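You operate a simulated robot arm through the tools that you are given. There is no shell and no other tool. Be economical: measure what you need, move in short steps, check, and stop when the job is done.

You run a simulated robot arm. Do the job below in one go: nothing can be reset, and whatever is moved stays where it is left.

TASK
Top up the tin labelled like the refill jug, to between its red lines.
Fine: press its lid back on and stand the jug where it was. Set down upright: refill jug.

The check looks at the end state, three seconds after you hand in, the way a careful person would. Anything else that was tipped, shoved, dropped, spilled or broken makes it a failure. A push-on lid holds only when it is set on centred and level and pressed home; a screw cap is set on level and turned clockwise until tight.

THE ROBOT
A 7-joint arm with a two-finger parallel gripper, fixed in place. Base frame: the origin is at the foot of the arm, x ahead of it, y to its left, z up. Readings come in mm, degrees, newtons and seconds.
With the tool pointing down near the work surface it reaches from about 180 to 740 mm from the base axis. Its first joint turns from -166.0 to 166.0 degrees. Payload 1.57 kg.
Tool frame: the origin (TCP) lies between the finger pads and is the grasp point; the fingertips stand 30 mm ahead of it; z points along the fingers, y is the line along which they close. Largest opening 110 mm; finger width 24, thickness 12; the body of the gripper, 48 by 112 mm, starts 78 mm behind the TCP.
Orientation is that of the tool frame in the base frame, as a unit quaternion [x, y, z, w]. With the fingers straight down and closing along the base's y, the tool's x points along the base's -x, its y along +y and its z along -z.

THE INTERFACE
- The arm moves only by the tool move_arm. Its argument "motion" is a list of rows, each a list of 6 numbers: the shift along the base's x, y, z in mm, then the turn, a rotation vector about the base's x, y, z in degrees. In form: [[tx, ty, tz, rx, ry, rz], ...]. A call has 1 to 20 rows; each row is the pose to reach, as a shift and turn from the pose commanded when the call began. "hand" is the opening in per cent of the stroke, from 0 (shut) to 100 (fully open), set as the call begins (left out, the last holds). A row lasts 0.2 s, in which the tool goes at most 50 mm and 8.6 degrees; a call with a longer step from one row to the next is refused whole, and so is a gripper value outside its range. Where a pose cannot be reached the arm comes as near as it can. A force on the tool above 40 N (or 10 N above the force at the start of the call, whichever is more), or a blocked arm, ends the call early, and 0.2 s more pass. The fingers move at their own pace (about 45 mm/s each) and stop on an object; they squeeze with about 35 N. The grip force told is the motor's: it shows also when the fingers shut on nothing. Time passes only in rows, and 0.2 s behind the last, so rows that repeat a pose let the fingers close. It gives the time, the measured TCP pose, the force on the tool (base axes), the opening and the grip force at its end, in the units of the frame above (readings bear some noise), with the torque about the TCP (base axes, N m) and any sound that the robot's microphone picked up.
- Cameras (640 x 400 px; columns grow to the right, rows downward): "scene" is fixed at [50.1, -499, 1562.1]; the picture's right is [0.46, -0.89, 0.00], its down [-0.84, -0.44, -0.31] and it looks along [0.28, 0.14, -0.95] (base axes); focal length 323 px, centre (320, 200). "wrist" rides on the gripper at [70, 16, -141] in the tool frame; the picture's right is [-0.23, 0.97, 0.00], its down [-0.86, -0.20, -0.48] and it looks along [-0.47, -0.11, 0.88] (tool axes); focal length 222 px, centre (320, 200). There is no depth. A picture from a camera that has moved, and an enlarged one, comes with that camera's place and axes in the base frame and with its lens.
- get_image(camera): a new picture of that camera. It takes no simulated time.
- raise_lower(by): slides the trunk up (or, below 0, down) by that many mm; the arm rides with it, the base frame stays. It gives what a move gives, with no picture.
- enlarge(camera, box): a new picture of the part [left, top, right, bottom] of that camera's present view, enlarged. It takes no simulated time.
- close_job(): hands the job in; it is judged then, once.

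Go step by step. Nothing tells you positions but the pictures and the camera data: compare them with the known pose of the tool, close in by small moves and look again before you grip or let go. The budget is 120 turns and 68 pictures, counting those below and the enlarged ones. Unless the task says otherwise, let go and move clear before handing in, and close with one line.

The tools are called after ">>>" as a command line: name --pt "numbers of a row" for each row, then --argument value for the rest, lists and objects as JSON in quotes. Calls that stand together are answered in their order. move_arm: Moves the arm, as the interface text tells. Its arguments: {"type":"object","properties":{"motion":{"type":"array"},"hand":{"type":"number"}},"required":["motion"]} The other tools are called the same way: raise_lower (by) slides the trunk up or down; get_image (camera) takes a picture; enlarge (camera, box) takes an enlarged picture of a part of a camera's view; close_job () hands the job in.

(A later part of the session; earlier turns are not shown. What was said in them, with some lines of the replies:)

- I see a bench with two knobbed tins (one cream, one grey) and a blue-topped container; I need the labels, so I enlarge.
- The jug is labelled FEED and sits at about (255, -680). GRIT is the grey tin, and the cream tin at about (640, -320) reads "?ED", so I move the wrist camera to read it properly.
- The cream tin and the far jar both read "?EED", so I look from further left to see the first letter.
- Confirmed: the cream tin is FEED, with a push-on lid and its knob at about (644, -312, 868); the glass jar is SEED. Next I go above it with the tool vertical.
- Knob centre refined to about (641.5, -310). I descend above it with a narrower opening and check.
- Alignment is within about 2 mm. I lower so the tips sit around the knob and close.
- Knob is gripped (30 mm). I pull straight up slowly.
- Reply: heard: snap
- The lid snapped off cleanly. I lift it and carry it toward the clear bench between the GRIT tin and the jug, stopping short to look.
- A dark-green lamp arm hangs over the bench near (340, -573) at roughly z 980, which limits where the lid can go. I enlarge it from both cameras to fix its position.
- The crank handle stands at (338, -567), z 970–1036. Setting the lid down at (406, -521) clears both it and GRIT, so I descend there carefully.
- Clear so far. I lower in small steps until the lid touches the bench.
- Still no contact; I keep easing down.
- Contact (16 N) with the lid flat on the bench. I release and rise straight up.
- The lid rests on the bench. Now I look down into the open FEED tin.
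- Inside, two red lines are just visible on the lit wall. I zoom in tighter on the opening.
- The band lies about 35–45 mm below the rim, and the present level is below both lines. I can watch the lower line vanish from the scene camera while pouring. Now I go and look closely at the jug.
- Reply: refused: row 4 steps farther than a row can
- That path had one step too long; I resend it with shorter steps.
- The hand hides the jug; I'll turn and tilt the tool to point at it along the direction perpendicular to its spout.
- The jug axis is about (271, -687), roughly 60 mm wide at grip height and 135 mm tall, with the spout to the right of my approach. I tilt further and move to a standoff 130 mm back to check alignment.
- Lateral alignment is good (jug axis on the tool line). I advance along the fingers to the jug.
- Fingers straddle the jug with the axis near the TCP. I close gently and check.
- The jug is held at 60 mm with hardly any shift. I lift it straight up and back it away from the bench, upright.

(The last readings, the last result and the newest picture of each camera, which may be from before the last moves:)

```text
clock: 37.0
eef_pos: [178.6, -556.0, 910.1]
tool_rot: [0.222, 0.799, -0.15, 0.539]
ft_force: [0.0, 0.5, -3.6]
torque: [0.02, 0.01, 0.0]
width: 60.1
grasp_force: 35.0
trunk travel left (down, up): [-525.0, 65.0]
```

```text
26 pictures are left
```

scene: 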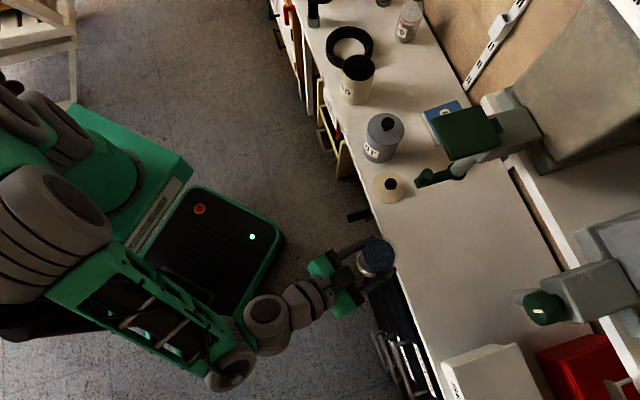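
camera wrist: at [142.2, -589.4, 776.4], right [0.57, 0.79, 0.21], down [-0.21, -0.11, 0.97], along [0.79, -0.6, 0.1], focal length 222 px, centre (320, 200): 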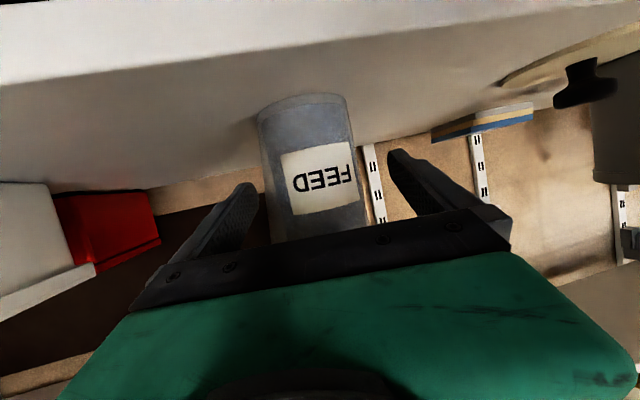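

Jug lifted (3.6 N load). I carry it upright around the robot side to beside the tin, turning so the spout will face the tin.

>>> move_arm --pt "15 22 0 0 0 2" --pt "38 56 0 0 0 5" --pt "62 90 0 0 0 8" --pt "84 124 0 0 0 11" --pt "108 158 0 0 0 14" --pt "136 188 0 0 0 17" --pt "166 214 0 0 0 20" --pt "196 241 0 0 0 22" --pt "226 267 0 0 0 24" --pt "256 294 0 0 0 26" --pt "290 315 0 0 0 28" --pt "326 334 0 0 0 30" --pt "362 350 0 0 0 31" --pt "400 362 0 0 0 31" --pt "435 368 0 0 0 31" --pt "460 371 0 0 0 31" --pt "460 371 0 0 0 31"

>>> enlarge --camera "scene" --box '[270, 10, 430, 110]'

```text
clock: 40.6
eef_pos: [644.6, -185.3, 913.4]
tool_rot: [0.0, 0.829, 0.0, 0.559]
ft_force: [-0.3, -0.1, -3.2]
torque: [-0.01, 0.0, 0.01]
width: 60.1
grasp_force: 35.1
trunk travel left (down, up): [-525.0, 65.0]
```

```text
4.00 times, centred on (350, 60) of scene
camera zoom: at [50.1, -499.0, 1562.1], right [0.46, -0.89, 0.0], down [-0.84, -0.44, -0.31], along [0.28, 0.14, -0.95], focal length 1292 px, centre (200, 760)
```

zoom: 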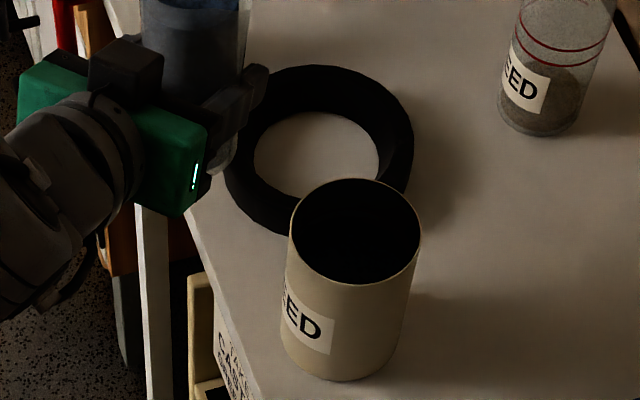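

The tin's centre is confirmed near (643, -310). I come down to the pour position, tilting only 24° at first, and check the lip relative to the tin.

>>> move_arm --pt "1 -4 -15 4 0 0" --pt "2 -8 -30 8 0 0" --pt "3 -12 -45 12 0 0" --pt "3 -16 -55 16 0 0" --pt "3 -20 -60 20 0 0" --pt "3 -20 -60 24 0 0" --pt "3 -20 -60 24 0 0" --pt "3 -20 -60 24 0 0"

>>> enlarge --camera "scene" --box '[310, 25, 406, 85]'

>>> get_image --camera "wrist"

```text
clock: 42.4
eef_pos: [645.1, -206.3, 851.0]
tool_rot: [0.117, 0.811, 0.172, 0.547]
ft_force: [0.3, 0.2, -3.3]
torque: [-0.02, 0.0, -0.02]
width: 60.1
grasp_force: 35.2
trunk travel left (down, up): [-525.0, 65.0]
```

```text
6.67 times, centred on (358, 55) of scene
camera zoom: at [50.1, -499.0, 1562.1], right [0.46, -0.89, 0.0], down [-0.84, -0.44, -0.31], along [0.28, 0.14, -0.95], focal length 2153 px, centre (67, 1167)
```

zoom: 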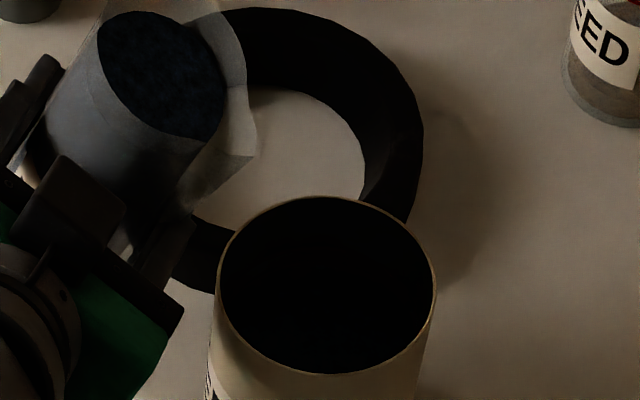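

```text
23 pictures are left
camera wrist: at [486.1, -184.6, 846.5], right [0.09, 0.8, 0.59], down [-0.12, -0.58, 0.81], along [0.99, -0.14, 0.05], focal length 222 px, centre (320, 200)
```

wrist: 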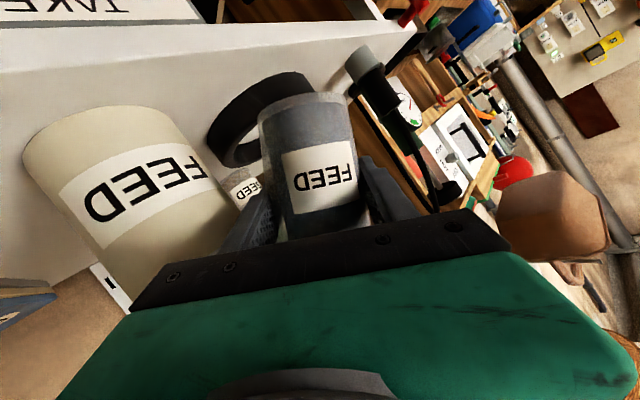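

Lip sits just inside the tin's near rim as predicted, about 55 mm above it. I tilt in small steps and watch the weight.

>>> move_arm --pt "0 2 2 4 0 0" --pt "0 3 3 8 0 0" --pt "0 5 5 12 0 0" --pt "0 7 7 16 0 0" --pt "0 7 7 16 0 0" --pt "0 7 7 16 0 0"

>>> enlarge --camera "scene" --box '[310, 25, 406, 85]'

```text
clock: 43.8
eef_pos: [645.3, -198.9, 858.4]
tool_rot: [0.191, 0.779, 0.284, 0.525]
ft_force: [-0.1, 0.0, -3.0]
torque: [0.01, -0.01, 0.02]
width: 60.2
grasp_force: 34.8
trunk travel left (down, up): [-525.0, 65.0]
```

```text
6.67 times, centred on (358, 55) of scene
camera zoom: at [50.1, -499.0, 1562.1], right [0.46, -0.89, 0.0], down [-0.84, -0.44, -0.31], along [0.28, 0.14, -0.95], focal length 2153 px, centre (67, 1167)
```

zoom: 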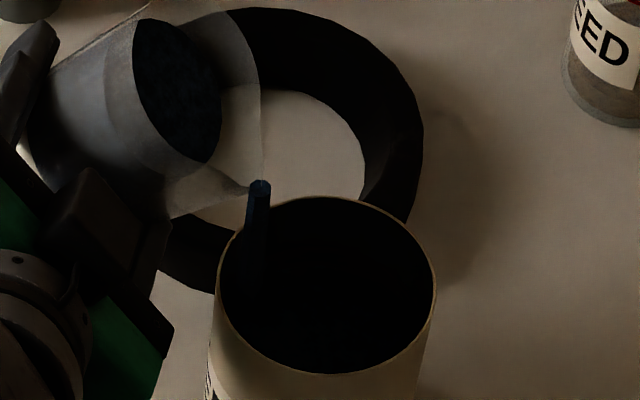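

A neat stream is falling into the tin. I shift the lip 8 mm further in and hold to gauge the rate.

>>> move_arm --pt "-1 -4 1 0 0 0" --pt "-1 -8 2 0 0 0" --pt "-1 -8 2 0 0 0" --pt "-1 -8 2 0 0 0" --pt "-1 -8 2 0 0 0"

>>> move_arm --pt "0 0 0 0 0 0" --pt "0 0 0 0 0 0" --pt "0 0 0 0 0 0" --pt "0 0 0 0 0 0"

>>> enlarge --camera "scene" --box '[310, 25, 406, 85]'

```text
clock: 45.0
eef_pos: [643.4, -207.3, 859.3]
tool_rot: [0.192, 0.779, 0.284, 0.524]
ft_force: [0.4, 0.8, -3.7]
torque: [0.0, -0.01, -0.01]
width: 60.3
grasp_force: 34.9
trunk travel left (down, up): [-525.0, 65.0]
```

```text
clock: 46.0
eef_pos: [642.5, -207.4, 858.8]
tool_rot: [0.192, 0.779, 0.283, 0.525]
ft_force: [-0.1, -1.1, -3.3]
torque: [0.04, 0.01, 0.02]
width: 60.1
grasp_force: 35.0
trunk travel left (down, up): [-525.0, 65.0]
```

```text
6.67 times, centred on (358, 55) of scene
camera zoom: at [50.1, -499.0, 1562.1], right [0.46, -0.89, 0.0], down [-0.84, -0.44, -0.31], along [0.28, 0.14, -0.95], focal length 2153 px, centre (67, 1167)
```

zoom: 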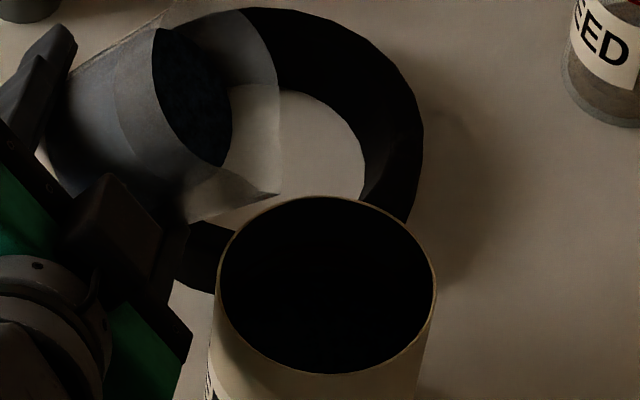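

Flow stopped by itself at this tilt, so each angle step gives a metered amount. I go to 50° and let it settle.

>>> move_arm --pt "0 1 4 3 0 0" --pt "0 2 8 6 0 0" --pt "0 3.6 15 10 0 0" --pt "0 3.6 15 10 0 0" --pt "0 3.6 15 10 0 0" --pt "0 3.6 15 10 0 0" --pt "0 3.6 15 10 0 0" --pt "0 3.6 15 10 0 0" --pt "0 3.6 15 10 0 0" --pt "0 3.6 15 10 0 0"

>>> enlarge --camera "scene" --box '[310, 25, 406, 85]'

```text
clock: 48.2
eef_pos: [643.3, -202.9, 874.6]
tool_rot: [0.236, 0.751, 0.351, 0.507]
ft_force: [0.2, 1.2, -3.5]
torque: [0.04, -0.01, -0.01]
width: 60.2
grasp_force: 35.1
trunk travel left (down, up): [-525.0, 65.0]
```

```text
6.67 times, centred on (358, 55) of scene
camera zoom: at [50.1, -499.0, 1562.1], right [0.46, -0.89, 0.0], down [-0.84, -0.44, -0.31], along [0.28, 0.14, -0.95], focal length 2153 px, centre (67, 1167)
```

zoom: 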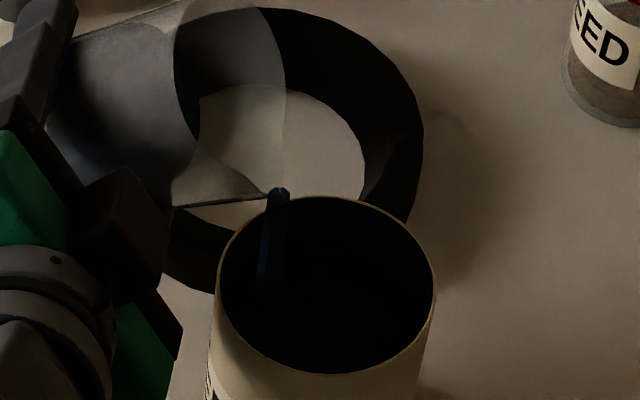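

It's still flowing at 50°, so I tilt back now and retreat to check the level.

>>> move_arm --pt "0 0 2 -8 0 0" --pt "0 2 4 -16 0 0" --pt "0 6 8 -24 0 0" --pt "-5 15 15 -32 0 0" --pt "-20 25 25 -40 0 0" --pt "-45 30 40 -48 0 0" --pt "-80 30 50 -50 0 0" --pt "-120 30 60 -50 0 0" --pt "-160 30 60 -50 0 0" --pt "-200 30 60 -50 0 0"

>>> enlarge --camera "scene" --box '[340, 50, 380, 85]'

```text
clock: 50.4
eef_pos: [441.7, -172.1, 934.3]
tool_rot: [-0.001, 0.829, 0.0, 0.559]
ft_force: [-0.2, 0.0, -3.2]
torque: [0.0, 0.02, -0.03]
width: 60.2
grasp_force: 35.0
trunk travel left (down, up): [-525.0, 65.0]
```

```text
11.43 times, centred on (360, 68) of scene
camera zoom: at [50.1, -499.0, 1562.1], right [0.46, -0.89, 0.0], down [-0.84, -0.44, -0.31], along [0.28, 0.14, -0.95], focal length 3691 px, centre (-137, 1714)
```

zoom: 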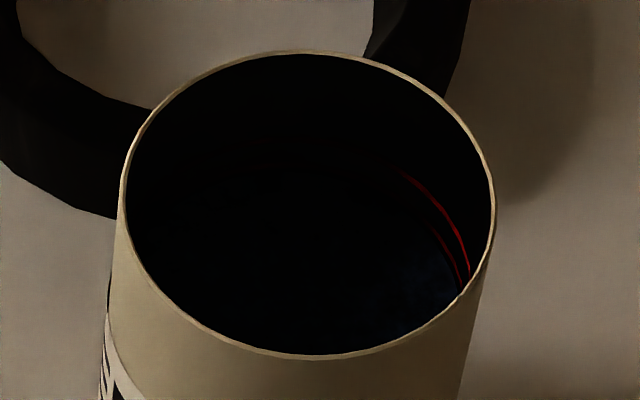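

>>> enlarge --camera "scene" --box '[364, 60, 384, 80]'

```text
16.00 times, centred on (374, 70) of scene
camera zoom: at [50.1, -499.0, 1562.1], right [0.46, -0.89, 0.0], down [-0.84, -0.44, -0.31], along [0.28, 0.14, -0.95], focal length 5167 px, centre (-544, 2280)
```

zoom: 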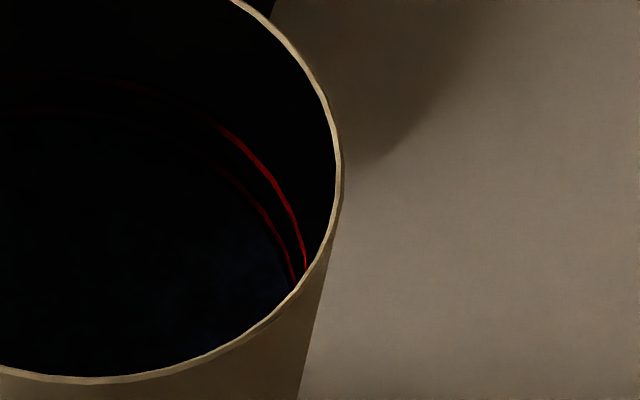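

The feed surface is now visible just under the lower line. I need only a few mm more, so I repeat a short pour (~1 s at 50°).

>>> move_arm --pt "40 0 0 0 0 0" --pt "80 0 0 0 0 0" --pt "120 0 -10 2 0 0" --pt "155 0 -20 4 0 0" --pt "180 -5 -35 10 0 0" --pt "195 -15 -45 18 0 0" --pt "200 -24 -52 26 0 0" --pt "200 -28 -56 34 0 0" --pt "200 -30 -58 42 0 0" --pt "200 -30 -60 50 0 0" --pt "200 -30 -60 50 0 0" --pt "200 -30 -60 50 0 0" --pt "200 -30 -60 50 0 0" --pt "200 -30 -60 50 0 0" --pt "200 -30 -58 42 0 0" --pt "200 -28 -56 34 0 0" --pt "200 -24 -52 26 0 0" --pt "195 -15 -45 18 0 0" --pt "180 -5 -35 10 0 0" --pt "155 0 -20 2 0 0"

>>> move_arm --pt "-35 0 10 -2 0 0" --pt "-75 0 20 -2 0 0" --pt "-115 0 20 -2 0 0" --pt "-155 0 20 -2 0 0"

>>> enlarge --camera "scene" --box '[364, 60, 384, 80]'

```text
clock: 54.6
eef_pos: [596.7, -172.7, 913.6]
tool_rot: [0.008, 0.829, 0.014, 0.559]
ft_force: [-0.1, -0.4, -2.8]
torque: [0.01, -0.03, 0.05]
width: 60.3
grasp_force: 34.9
trunk travel left (down, up): [-525.0, 65.0]
```

```text
clock: 55.6
eef_pos: [442.3, -173.7, 936.5]
tool_rot: [-0.001, 0.829, 0.0, 0.559]
ft_force: [0.7, 0.6, -4.7]
torque: [0.01, 0.03, -0.02]
width: 60.3
grasp_force: 35.1
trunk travel left (down, up): [-525.0, 65.0]
```

```text
16.00 times, centred on (374, 70) of scene
camera zoom: at [50.1, -499.0, 1562.1], right [0.46, -0.89, 0.0], down [-0.84, -0.44, -0.31], along [0.28, 0.14, -0.95], focal length 5167 px, centre (-544, 2280)
```

zoom: 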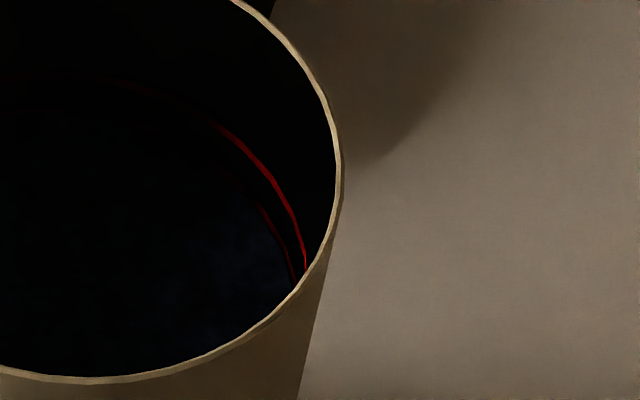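

The lower line is now partly covered: level is right at it. One more, slightly longer pour to reach mid-band.

>>> move_arm --pt "40 0 0 0 0 0" --pt "80 0 0 0 0 0" --pt "120 0 -10 2 0 0" --pt "155 0 -20 4 0 0" --pt "180 -5 -35 10 0 0" --pt "195 -15 -45 18 0 0" --pt "200 -24 -52 26 0 0" --pt "200 -28 -56 34 0 0" --pt "200 -30 -58 42 0 0" --pt "200 -30 -60 50 0 0" --pt "200 -30 -60 50 0 0" --pt "200 -30 -60 50 0 0" --pt "200 -30 -60 50 0 0" --pt "200 -30 -60 50 0 0" --pt "200 -30 -60 50 0 0" --pt "200 -30 -60 50 0 0" --pt "200 -30 -60 50 0 0" --pt "200 -30 -58 42 0 0" --pt "200 -28 -56 34 0 0" --pt "200 -24 -52 26 0 0"

>>> move_arm --pt "-5 9 7 -8 0 0" --pt "-20 19 17 -16 0 0" --pt "-45 24 32 -24 0 0" --pt "-80 24 42 -26 0 0" --pt "-120 24 52 -26 0 0" --pt "-160 24 52 -26 0 0" --pt "-200 24 52 -26 0 0"

>>> enlarge --camera "scene" --box '[364, 60, 384, 80]'

```text
clock: 59.8
eef_pos: [643.3, -196.9, 882.7]
tool_rot: [0.126, 0.808, 0.185, 0.545]
ft_force: [0.6, -0.6, -3.3]
torque: [0.04, -0.03, 0.01]
width: 60.2
grasp_force: 35.4
trunk travel left (down, up): [-525.0, 65.0]
```

```text
clock: 61.4
eef_pos: [442.9, -172.8, 935.6]
tool_rot: [0.0, 0.829, -0.001, 0.559]
ft_force: [0.2, 0.1, -4.1]
torque: [0.01, -0.06, -0.02]
width: 60.3
grasp_force: 35.3
trunk travel left (down, up): [-525.0, 65.0]
```

```text
16.00 times, centred on (374, 70) of scene
camera zoom: at [50.1, -499.0, 1562.1], right [0.46, -0.89, 0.0], down [-0.84, -0.44, -0.31], along [0.28, 0.14, -0.95], focal length 5167 px, centre (-544, 2280)
```

zoom: 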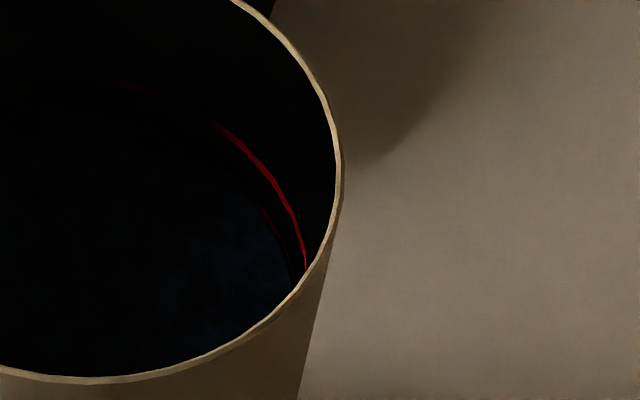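

The lower line is all but covered, and that last pour added only about 1 mm since the flow at 50° is dying. I use 57° briefly for the next few mm.

>>> move_arm --pt "40 0 0 0 0 0" --pt "80 0 0 0 0 0" --pt "120 0 -10 2 0 0" --pt "155 0 -20 4 0 0" --pt "180 -5 -35 10 0 0" --pt "195 -15 -45 18 0 0" --pt "200 -24 -52 26 0 0" --pt "200 -28 -56 34 0 0" --pt "200 -30 -58 42 0 0" --pt "200 -30 -56 50 0 0" --pt "200 -30 -50 57 0 0" --pt "200 -30 -50 57 0 0" --pt "200 -30 -50 57 0 0" --pt "200 -30 -50 57 0 0" --pt "200 -30 -50 57 0 0" --pt "200 -30 -54 50 0 0" --pt "200 -30 -56 42 0 0" --pt "200 -28 -54 34 0 0" --pt "200 -24 -52 26 0 0"

>>> move_arm --pt "-5 9 7 -8 0 0" --pt "-20 19 17 -16 0 0" --pt "-45 24 32 -24 0 0" --pt "-80 24 42 -26 0 0" --pt "-120 24 52 -26 0 0" --pt "-160 24 52 -26 0 0" --pt "-200 24 52 -26 0 0"

>>> enlarge --camera "scene" --box '[364, 60, 384, 80]'

```text
clock: 65.4
eef_pos: [643.3, -195.7, 882.4]
tool_rot: [0.126, 0.808, 0.186, 0.544]
ft_force: [-0.7, 0.9, -3.1]
torque: [0.04, 0.01, 0.02]
width: 60.2
grasp_force: 35.3
trunk travel left (down, up): [-525.0, 65.0]
```

```text
clock: 67.0
eef_pos: [443.2, -172.7, 935.3]
tool_rot: [0.0, 0.829, -0.001, 0.559]
ft_force: [0.2, 0.1, -4.0]
torque: [-0.02, -0.01, -0.02]
width: 60.3
grasp_force: 35.0
trunk travel left (down, up): [-525.0, 65.0]
```

```text
16.00 times, centred on (374, 70) of scene
camera zoom: at [50.1, -499.0, 1562.1], right [0.46, -0.89, 0.0], down [-0.84, -0.44, -0.31], along [0.28, 0.14, -0.95], focal length 5167 px, centre (-544, 2280)
```

zoom: 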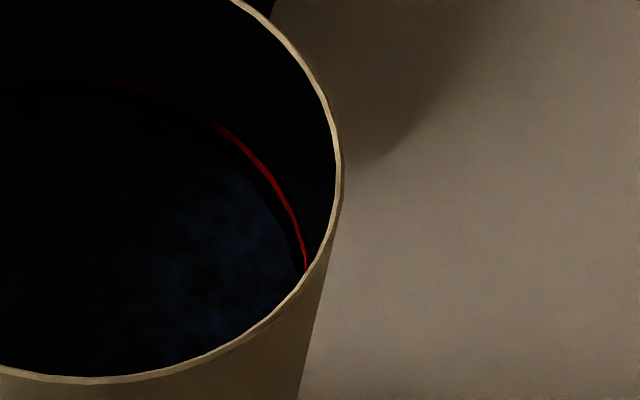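

The lower line is covered and the surface lies about midway below the upper line: the level is right. Now I carry the jug back the way it came.

>>> move_arm --pt "-20 -31 0 0 0 -2" --pt "-41 -62 0 0 0 -5" --pt "-61 -93 -4 0 0 -7" --pt "-81 -125 -8 0 0 -10" --pt "-101 -156 -12 0 0 -12" --pt "-122 -187 -16 0 0 -15" --pt "-142 -218 -20 0 0 -17" --pt "-162 -246 -24 0 0 -20" --pt "-182 -273 -24 0 0 -23" --pt "-202 -301 -24 0 0 -26" --pt "-222 -329 -24 0 0 -28" --pt "-242 -356 -24 0 0 -30" --pt "-262 -383.6 -24 0 0 -31" --pt "-262 -383.6 -24 0 0 -31"

>>> move_arm --pt "8 -25 0 0 0 0" --pt "26 -60 0 0 0 0" --pt "48 -90 0 0 0 0" --pt "73 -115 0 0 0 0" --pt "88 -130 0 0 0 0" --pt "88 -130 -30 0 0 0" --pt "88 -130 -60 0 0 0" --pt "88 -130 -90 0 0 0" --pt "88 -130 -110 0 0 0" --pt "88 -130 -110 0 0 0"

>>> enlarge --camera "scene" --box '[370, 205, 490, 285]'

```text
clock: 70.0
eef_pos: [177.8, -555.6, 910.1]
tool_rot: [0.221, 0.799, -0.149, 0.539]
ft_force: [-0.6, -1.1, -4.4]
torque: [0.01, -0.02, -0.01]
width: 60.3
grasp_force: 35.5
trunk travel left (down, up): [-525.0, 65.0]
```

```text
clock: 72.2
eef_pos: [267.5, -688.4, 799.1]
tool_rot: [0.221, 0.799, -0.149, 0.539]
ft_force: [0.0, -0.4, -4.7]
torque: [0.04, 0.01, 0.02]
width: 60.1
grasp_force: 34.6
trunk travel left (down, up): [-525.0, 65.0]
```

```text
5.00 times, centred on (430, 245) of scene
camera zoom: at [50.1, -499.0, 1562.1], right [0.46, -0.89, 0.0], down [-0.84, -0.44, -0.31], along [0.28, 0.14, -0.95], focal length 1615 px, centre (-230, -25)
```

zoom: 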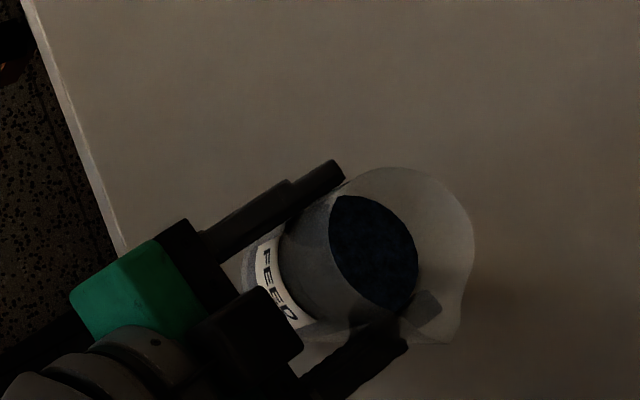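

Over the original spot, 10 mm up. I lower the last bit gently and watch for contact.

>>> move_arm --pt "0 0 -4 0 0 0" --pt "0 0 -7 0 0 0" --pt "0 0 -9 0 0 0" --pt "0 0 -10 0 0 0" --pt "0 0 -10 0 0 0"

```text
clock: 73.4
eef_pos: [266.8, -687.7, 791.1]
tool_rot: [0.222, 0.799, -0.15, 0.539]
ft_force: [0.8, 0.0, -2.6]
torque: [-0.04, 0.02, -0.01]
width: 60.2
grasp_force: 34.9
trunk travel left (down, up): [-525.0, 65.0]
```

>>> move_arm --pt "0 0 -0.7 0 0 0" --pt "0 0 -1.2 0 0 0" --pt "0 0 -1.2 0 0 0" --pt "0 0 -1.2 0 0 0"

```text
clock: 74.4
eef_pos: [268.1, -687.6, 791.1]
tool_rot: [0.221, 0.799, -0.149, 0.539]
ft_force: [-0.4, 1.2, 0.3]
torque: [-0.06, -0.08, -0.02]
width: 60.0
grasp_force: 34.7
trunk travel left (down, up): [-525.0, 65.0]
```

Load is off the arm: the jug stands on the bench. I open and back straight out along the fingers.

>>> move_arm --pt "0 0 0 0 0 0" --pt "0 0 0 0 0 0" --pt "0 0 0 0 0 0" --pt "0 0 0 0 0 0" --hand 100

>>> move_arm --pt "-20 12 10 0 0 0" --pt "-40 24 19 0 0 0" --pt "-60 35.5 29 0 0 0" --pt "-80 47 38 0 0 0" --pt "-101 60 49 0 0 0" --pt "-101 65 90 0 0 0" --pt "-101 70 130 0 0 0" --pt "-101 75 170 0 0 0"

>>> enlarge --camera "scene" --box '[370, 205, 490, 285]'

```text
clock: 75.4
eef_pos: [268.6, -686.3, 789.5]
tool_rot: [0.222, 0.799, -0.15, 0.538]
ft_force: [0.0, -0.8, -0.2]
torque: [0.0, -0.02, -0.02]
width: 110.1
grasp_force: 0.0
trunk travel left (down, up): [-525.0, 65.0]
```

```text
clock: 77.2
eef_pos: [168.2, -611.3, 957.3]
tool_rot: [0.221, 0.8, -0.148, 0.539]
ft_force: [0.3, 0.6, 0.7]
torque: [0.01, -0.03, -0.01]
width: 110.0
grasp_force: 0.0
trunk travel left (down, up): [-525.0, 65.0]
```

```text
5.00 times, centred on (430, 245) of scene
camera zoom: at [50.1, -499.0, 1562.1], right [0.46, -0.89, 0.0], down [-0.84, -0.44, -0.31], along [0.28, 0.14, -0.95], focal length 1615 px, centre (-230, -25)
```

zoom: 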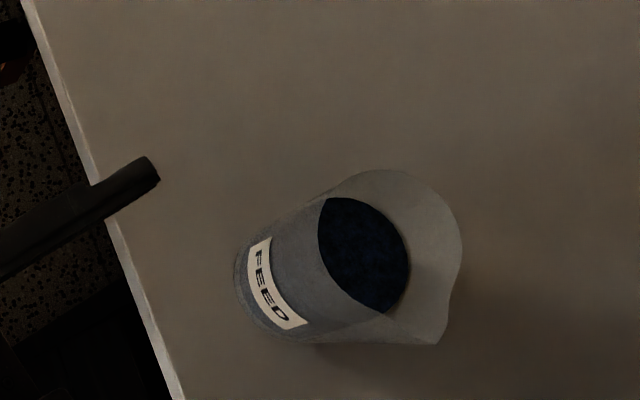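

The jug stands where it was. Now I bring the tool upright again to fetch the lid.

>>> move_arm --pt "0 15 10 4 6.5 0" --pt "0 30 20 8 13 0" --pt "0 45 30 12 20 0" --pt "0 60 40 16 26.6 0" --pt "3 75 45 20 33.2 0" --pt "6 90 50 24 40 0" --pt "9 105 50 28 46.6 0" --pt "11 118 50 32 53.3 0" --pt "13 130 50 35 58.3 0" --pt "13 130 50 35 58.3 0" --hand 60

>>> move_arm --pt "35 15 0 0 0 -3" --pt "70 30 0 0 0 -6" --pt "110 45 0 0 0 -9" --pt "150 45 0 0 0 -12" --pt "190 40 -3 0 0 -16" --pt "226 25 -6 0 0 -19" --pt "226 -5 -7 0 0 -22" --pt "226 -40 -7 0 0 -22" --pt "226 -40 -50 0 0 -22" --pt "226 -40 -95 0 0 -22" --pt "226 -40 -140 0 0 -22" --pt "226 -40 -180 0 0 -22" --pt "226 -40 -180 0 0 -22"

>>> enlarge --camera "wrist" --box '[200, 90, 440, 240]'

```text
clock: 79.4
eef_pos: [182.5, -482.3, 1009.1]
tool_rot: [0.268, 0.963, -0.001, -0.001]
ft_force: [0.2, -0.2, -0.1]
torque: [0.04, 0.02, 0.01]
width: 66.1
grasp_force: 0.1
trunk travel left (down, up): [-525.0, 65.0]
```

```text
clock: 82.2
eef_pos: [404.4, -521.1, 830.6]
tool_rot: [0.446, 0.895, 0.0, -0.001]
ft_force: [0.7, 0.4, 0.2]
torque: [-0.03, 0.02, 0.01]
width: 66.1
grasp_force: 0.0
trunk travel left (down, up): [-525.0, 65.0]
```

```text
2.67 times, centred on (320, 165) of wrist
camera zoom: at [374.4, -454.7, 972.3], right [0.91, 0.41, 0.0], down [0.36, -0.8, 0.48], along [0.19, -0.44, -0.88], focal length 592 px, centre (320, 293)
```

zoom: 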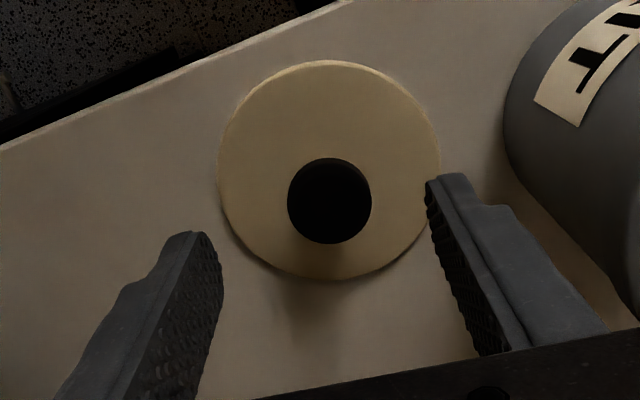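

Knob is centred between the fingers. I descend and grip it.

>>> move_arm --pt "0 0 -20 0 0 0" --pt "0 0 -40 0 0 0" --pt "0 0 -55.5 0 0 0" --pt "0 0 -55.5 0 0 0"

>>> move_arm --pt "0 0 0 0 0 0" --pt "0 0 0 0 0 0" --pt "0 0 0 0 0 0" --pt "0 0 0 0 0 0" --hand 0

>>> move_arm --pt "0 0 10 0 0 0" --pt "0 0 40 0 0 0" --pt "0 0 80 0 0 0" --pt "0 0 120 0 0 0" --pt "0 0 160 0 0 0" --pt "0 0 200 0 0 0" --pt "0 20 230 0 0 0" --pt "0 40 230 0 0 0" --pt "0 40 230 0 0 0"

>>> enlarge --camera "wrist" --box '[240, 100, 400, 240]'

```text
clock: 83.2
eef_pos: [406.9, -521.1, 773.1]
tool_rot: [0.445, 0.895, 0.0, 0.0]
ft_force: [-0.2, 0.0, -0.1]
torque: [0.0, -0.02, -0.01]
width: 66.0
grasp_force: 0.1
trunk travel left (down, up): [-525.0, 65.0]
```

```text
clock: 84.2
eef_pos: [406.9, -520.2, 773.7]
tool_rot: [0.446, 0.895, 0.0, 0.0]
ft_force: [-0.1, -0.2, -0.3]
torque: [0.01, -0.01, -0.02]
width: 30.2
grasp_force: 30.8
trunk travel left (down, up): [-525.0, 65.0]
```

```text
clock: 86.2
eef_pos: [408.1, -480.0, 1003.6]
tool_rot: [0.446, 0.895, 0.0, 0.0]
ft_force: [0.2, -0.6, -0.8]
torque: [-0.01, -0.01, -0.01]
width: 29.9
grasp_force: 35.3
trunk travel left (down, up): [-525.0, 65.0]
```

```text
2.86 times, centred on (320, 170) of wrist
camera zoom: at [378.4, -414.0, 1144.4], right [0.91, 0.4, 0.0], down [0.36, -0.8, 0.48], along [0.19, -0.44, -0.88], focal length 635 px, centre (320, 286)
```

zoom: 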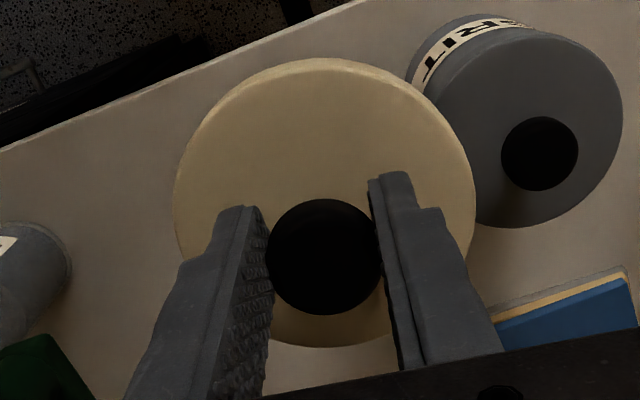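

Lid is held level in the same grip as before. I carry it back over the tin to the exact pose where it was lifted off.

>>> move_arm --pt "20 35 0 0 0 3" --pt "45 70 0 0 0 6" --pt "80 100 0 0 0 9" --pt "115 125 0 0 0 12" --pt "150 143 0 0 0 15" --pt "187 160 0 0 0 18" --pt "220 170 0 0 0 18" --pt "233 173 0 0 0 18" --pt "233 173 -40 0 0 18" --pt "233 173 -75 0 0 18" --pt "233 173 -95 0 0 18" --pt "233 173 -95 0 0 18"

>>> enlarge --camera "scene" --box '[320, 30, 416, 108]'

>>> enlarge --camera "wrist" --box '[240, 100, 400, 240]'

```text
clock: 88.8
eef_pos: [637.4, -308.9, 910.4]
tool_rot: [0.301, 0.954, -0.001, 0.0]
ft_force: [0.2, -0.3, -0.9]
torque: [-0.01, 0.01, 0.01]
width: 29.8
grasp_force: 35.0
trunk travel left (down, up): [-525.0, 65.0]
```

```text
5.13 times, centred on (368, 69) of scene
camera zoom: at [50.1, -499.0, 1562.1], right [0.46, -0.89, 0.0], down [-0.84, -0.44, -0.31], along [0.28, 0.14, -0.95], focal length 1656 px, centre (74, 872)
```

zoom: 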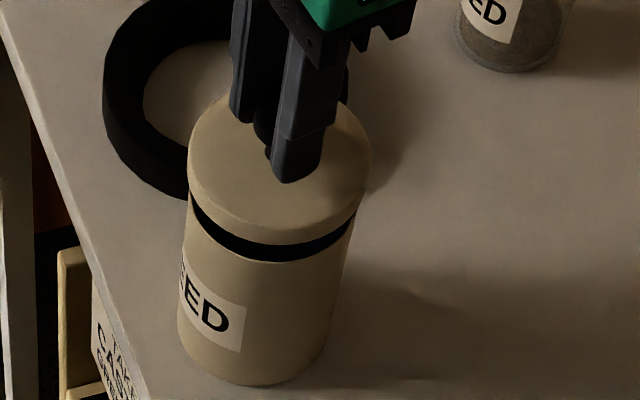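

```text
2.86 times, centred on (320, 170) of wrist
camera zoom: at [589.2, -253.2, 1051.2], right [0.74, 0.67, 0.0], down [0.59, -0.65, 0.48], along [0.32, -0.36, -0.88], focal length 635 px, centre (320, 286)
```

zoom: 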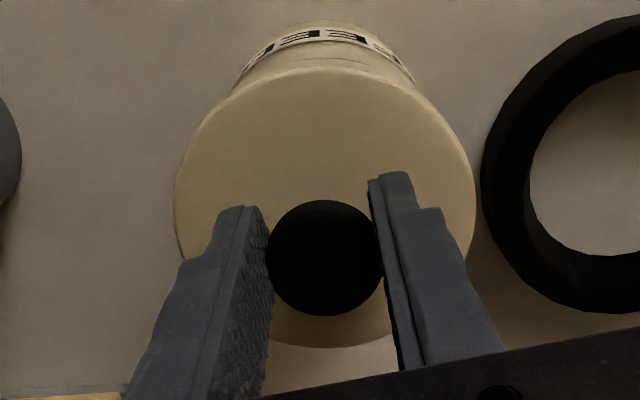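

Lid is concentric with the tin and level. I lower to contact in small steps.

>>> move_arm --pt "0 0 -8 0 0 0" --pt "0 0 -14 0 0 0" --pt "0 0 -18 0 0 0" --pt "0 0 -21 0 0 0" --pt "0 0 -23 0 0 0" --pt "0 0 -25 0 0 0"

```text
clock: 90.2
eef_pos: [640.4, -307.9, 884.1]
tool_rot: [0.301, 0.954, 0.0, -0.001]
ft_force: [-1.1, -0.1, 0.4]
torque: [-0.03, 0.02, -0.01]
width: 30.1
grasp_force: 34.8
trunk travel left (down, up): [-525.0, 65.0]
```

>>> move_arm --pt "0 0 -1 0 0 0" --pt "0 0 -2 0 0 0" --pt "0 0 -3 0 0 0" --pt "0 0 -4 0 0 0"

>>> enlarge --camera "scene" --box '[330, 40, 394, 100]'

```text
clock: 91.2
eef_pos: [638.9, -308.6, 884.8]
tool_rot: [0.302, 0.953, -0.001, 0.004]
ft_force: [-6.3, 1.1, 23.1]
torque: [0.14, 0.38, 0.01]
width: 29.6
grasp_force: 35.3
trunk travel left (down, up): [-525.0, 65.0]
heard: snap
```

```text
6.67 times, centred on (362, 70) of scene
camera zoom: at [50.1, -499.0, 1562.1], right [0.46, -0.89, 0.0], down [-0.84, -0.44, -0.31], along [0.28, 0.14, -0.95], focal length 2153 px, centre (40, 1067)
```

zoom: 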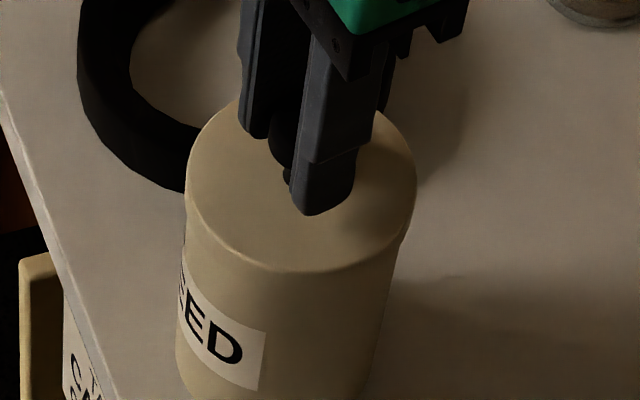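

Snap heard and the lid is flush all round. I relieve the push, release and rise clear.

>>> move_arm --pt "0 0 2 0 0 0" --pt "0 0 3 0 0 0" --pt "0 0 3 0 0 0" --pt "0 0 3 0 0 0" --pt "0 0 3 0 0 0" --hand 60

>>> move_arm --pt "0 0 15 0 0 0" --pt "0 0 40 0 0 0" --pt "0 0 80 0 0 0" --pt "-20 10 115 0 0 0" --pt "-60 30 125 0 0 0" --pt "-100 50 125 0 0 0" --pt "-145 65 125 0 0 0" --pt "-190 75 125 0 0 0"

>>> enlarge --camera "scene" --box '[300, 20, 500, 290]'

>>> enlarge --camera "scene" --box '[330, 40, 394, 110]'

```text
clock: 92.4
eef_pos: [639.3, -307.9, 882.3]
tool_rot: [0.301, 0.954, -0.001, -0.001]
ft_force: [-0.7, 0.0, -0.9]
torque: [0.01, -0.03, 0.01]
width: 65.9
grasp_force: 0.1
trunk travel left (down, up): [-525.0, 65.0]
```

```text
clock: 94.2
eef_pos: [448.8, -234.1, 1007.3]
tool_rot: [0.3, 0.954, -0.001, 0.001]
ft_force: [0.5, 0.3, -0.1]
torque: [-0.01, -0.01, 0.01]
width: 66.1
grasp_force: 0.0
trunk travel left (down, up): [-525.0, 65.0]
```

```text
1.48 times, centred on (400, 155) of scene
camera zoom: at [50.1, -499.0, 1562.1], right [0.46, -0.89, 0.0], down [-0.84, -0.44, -0.31], along [0.28, 0.14, -0.95], focal length 478 px, centre (202, 267)
```

zoom: 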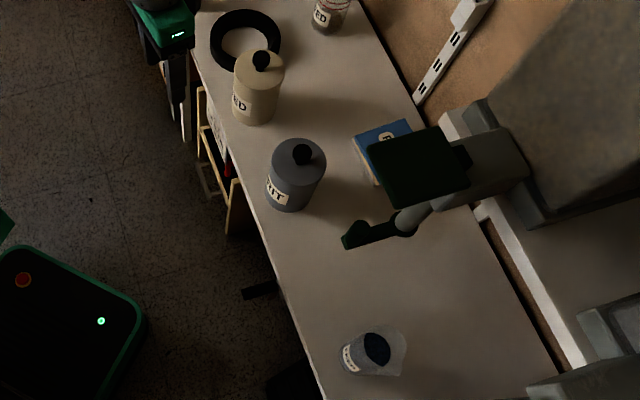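

```text
5.71 times, centred on (362, 75) of scene
camera zoom: at [50.1, -499.0, 1562.1], right [0.46, -0.89, 0.0], down [-0.84, -0.44, -0.31], along [0.28, 0.14, -0.95], focal length 1845 px, centre (80, 914)
```

zoom: 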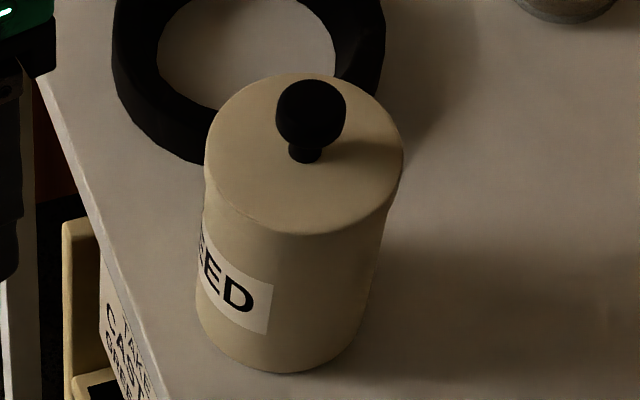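

The lid is on flush and centred, the jug stands upright in its place, and nothing else has moved. I hand in.

>>> close_job

```text
The job is handed in.
```

The FEED tin is topped up to about midway between its red lines, judged by eye from the scene camera. Its lid is snapped back on and the jug is standing upright where it was.
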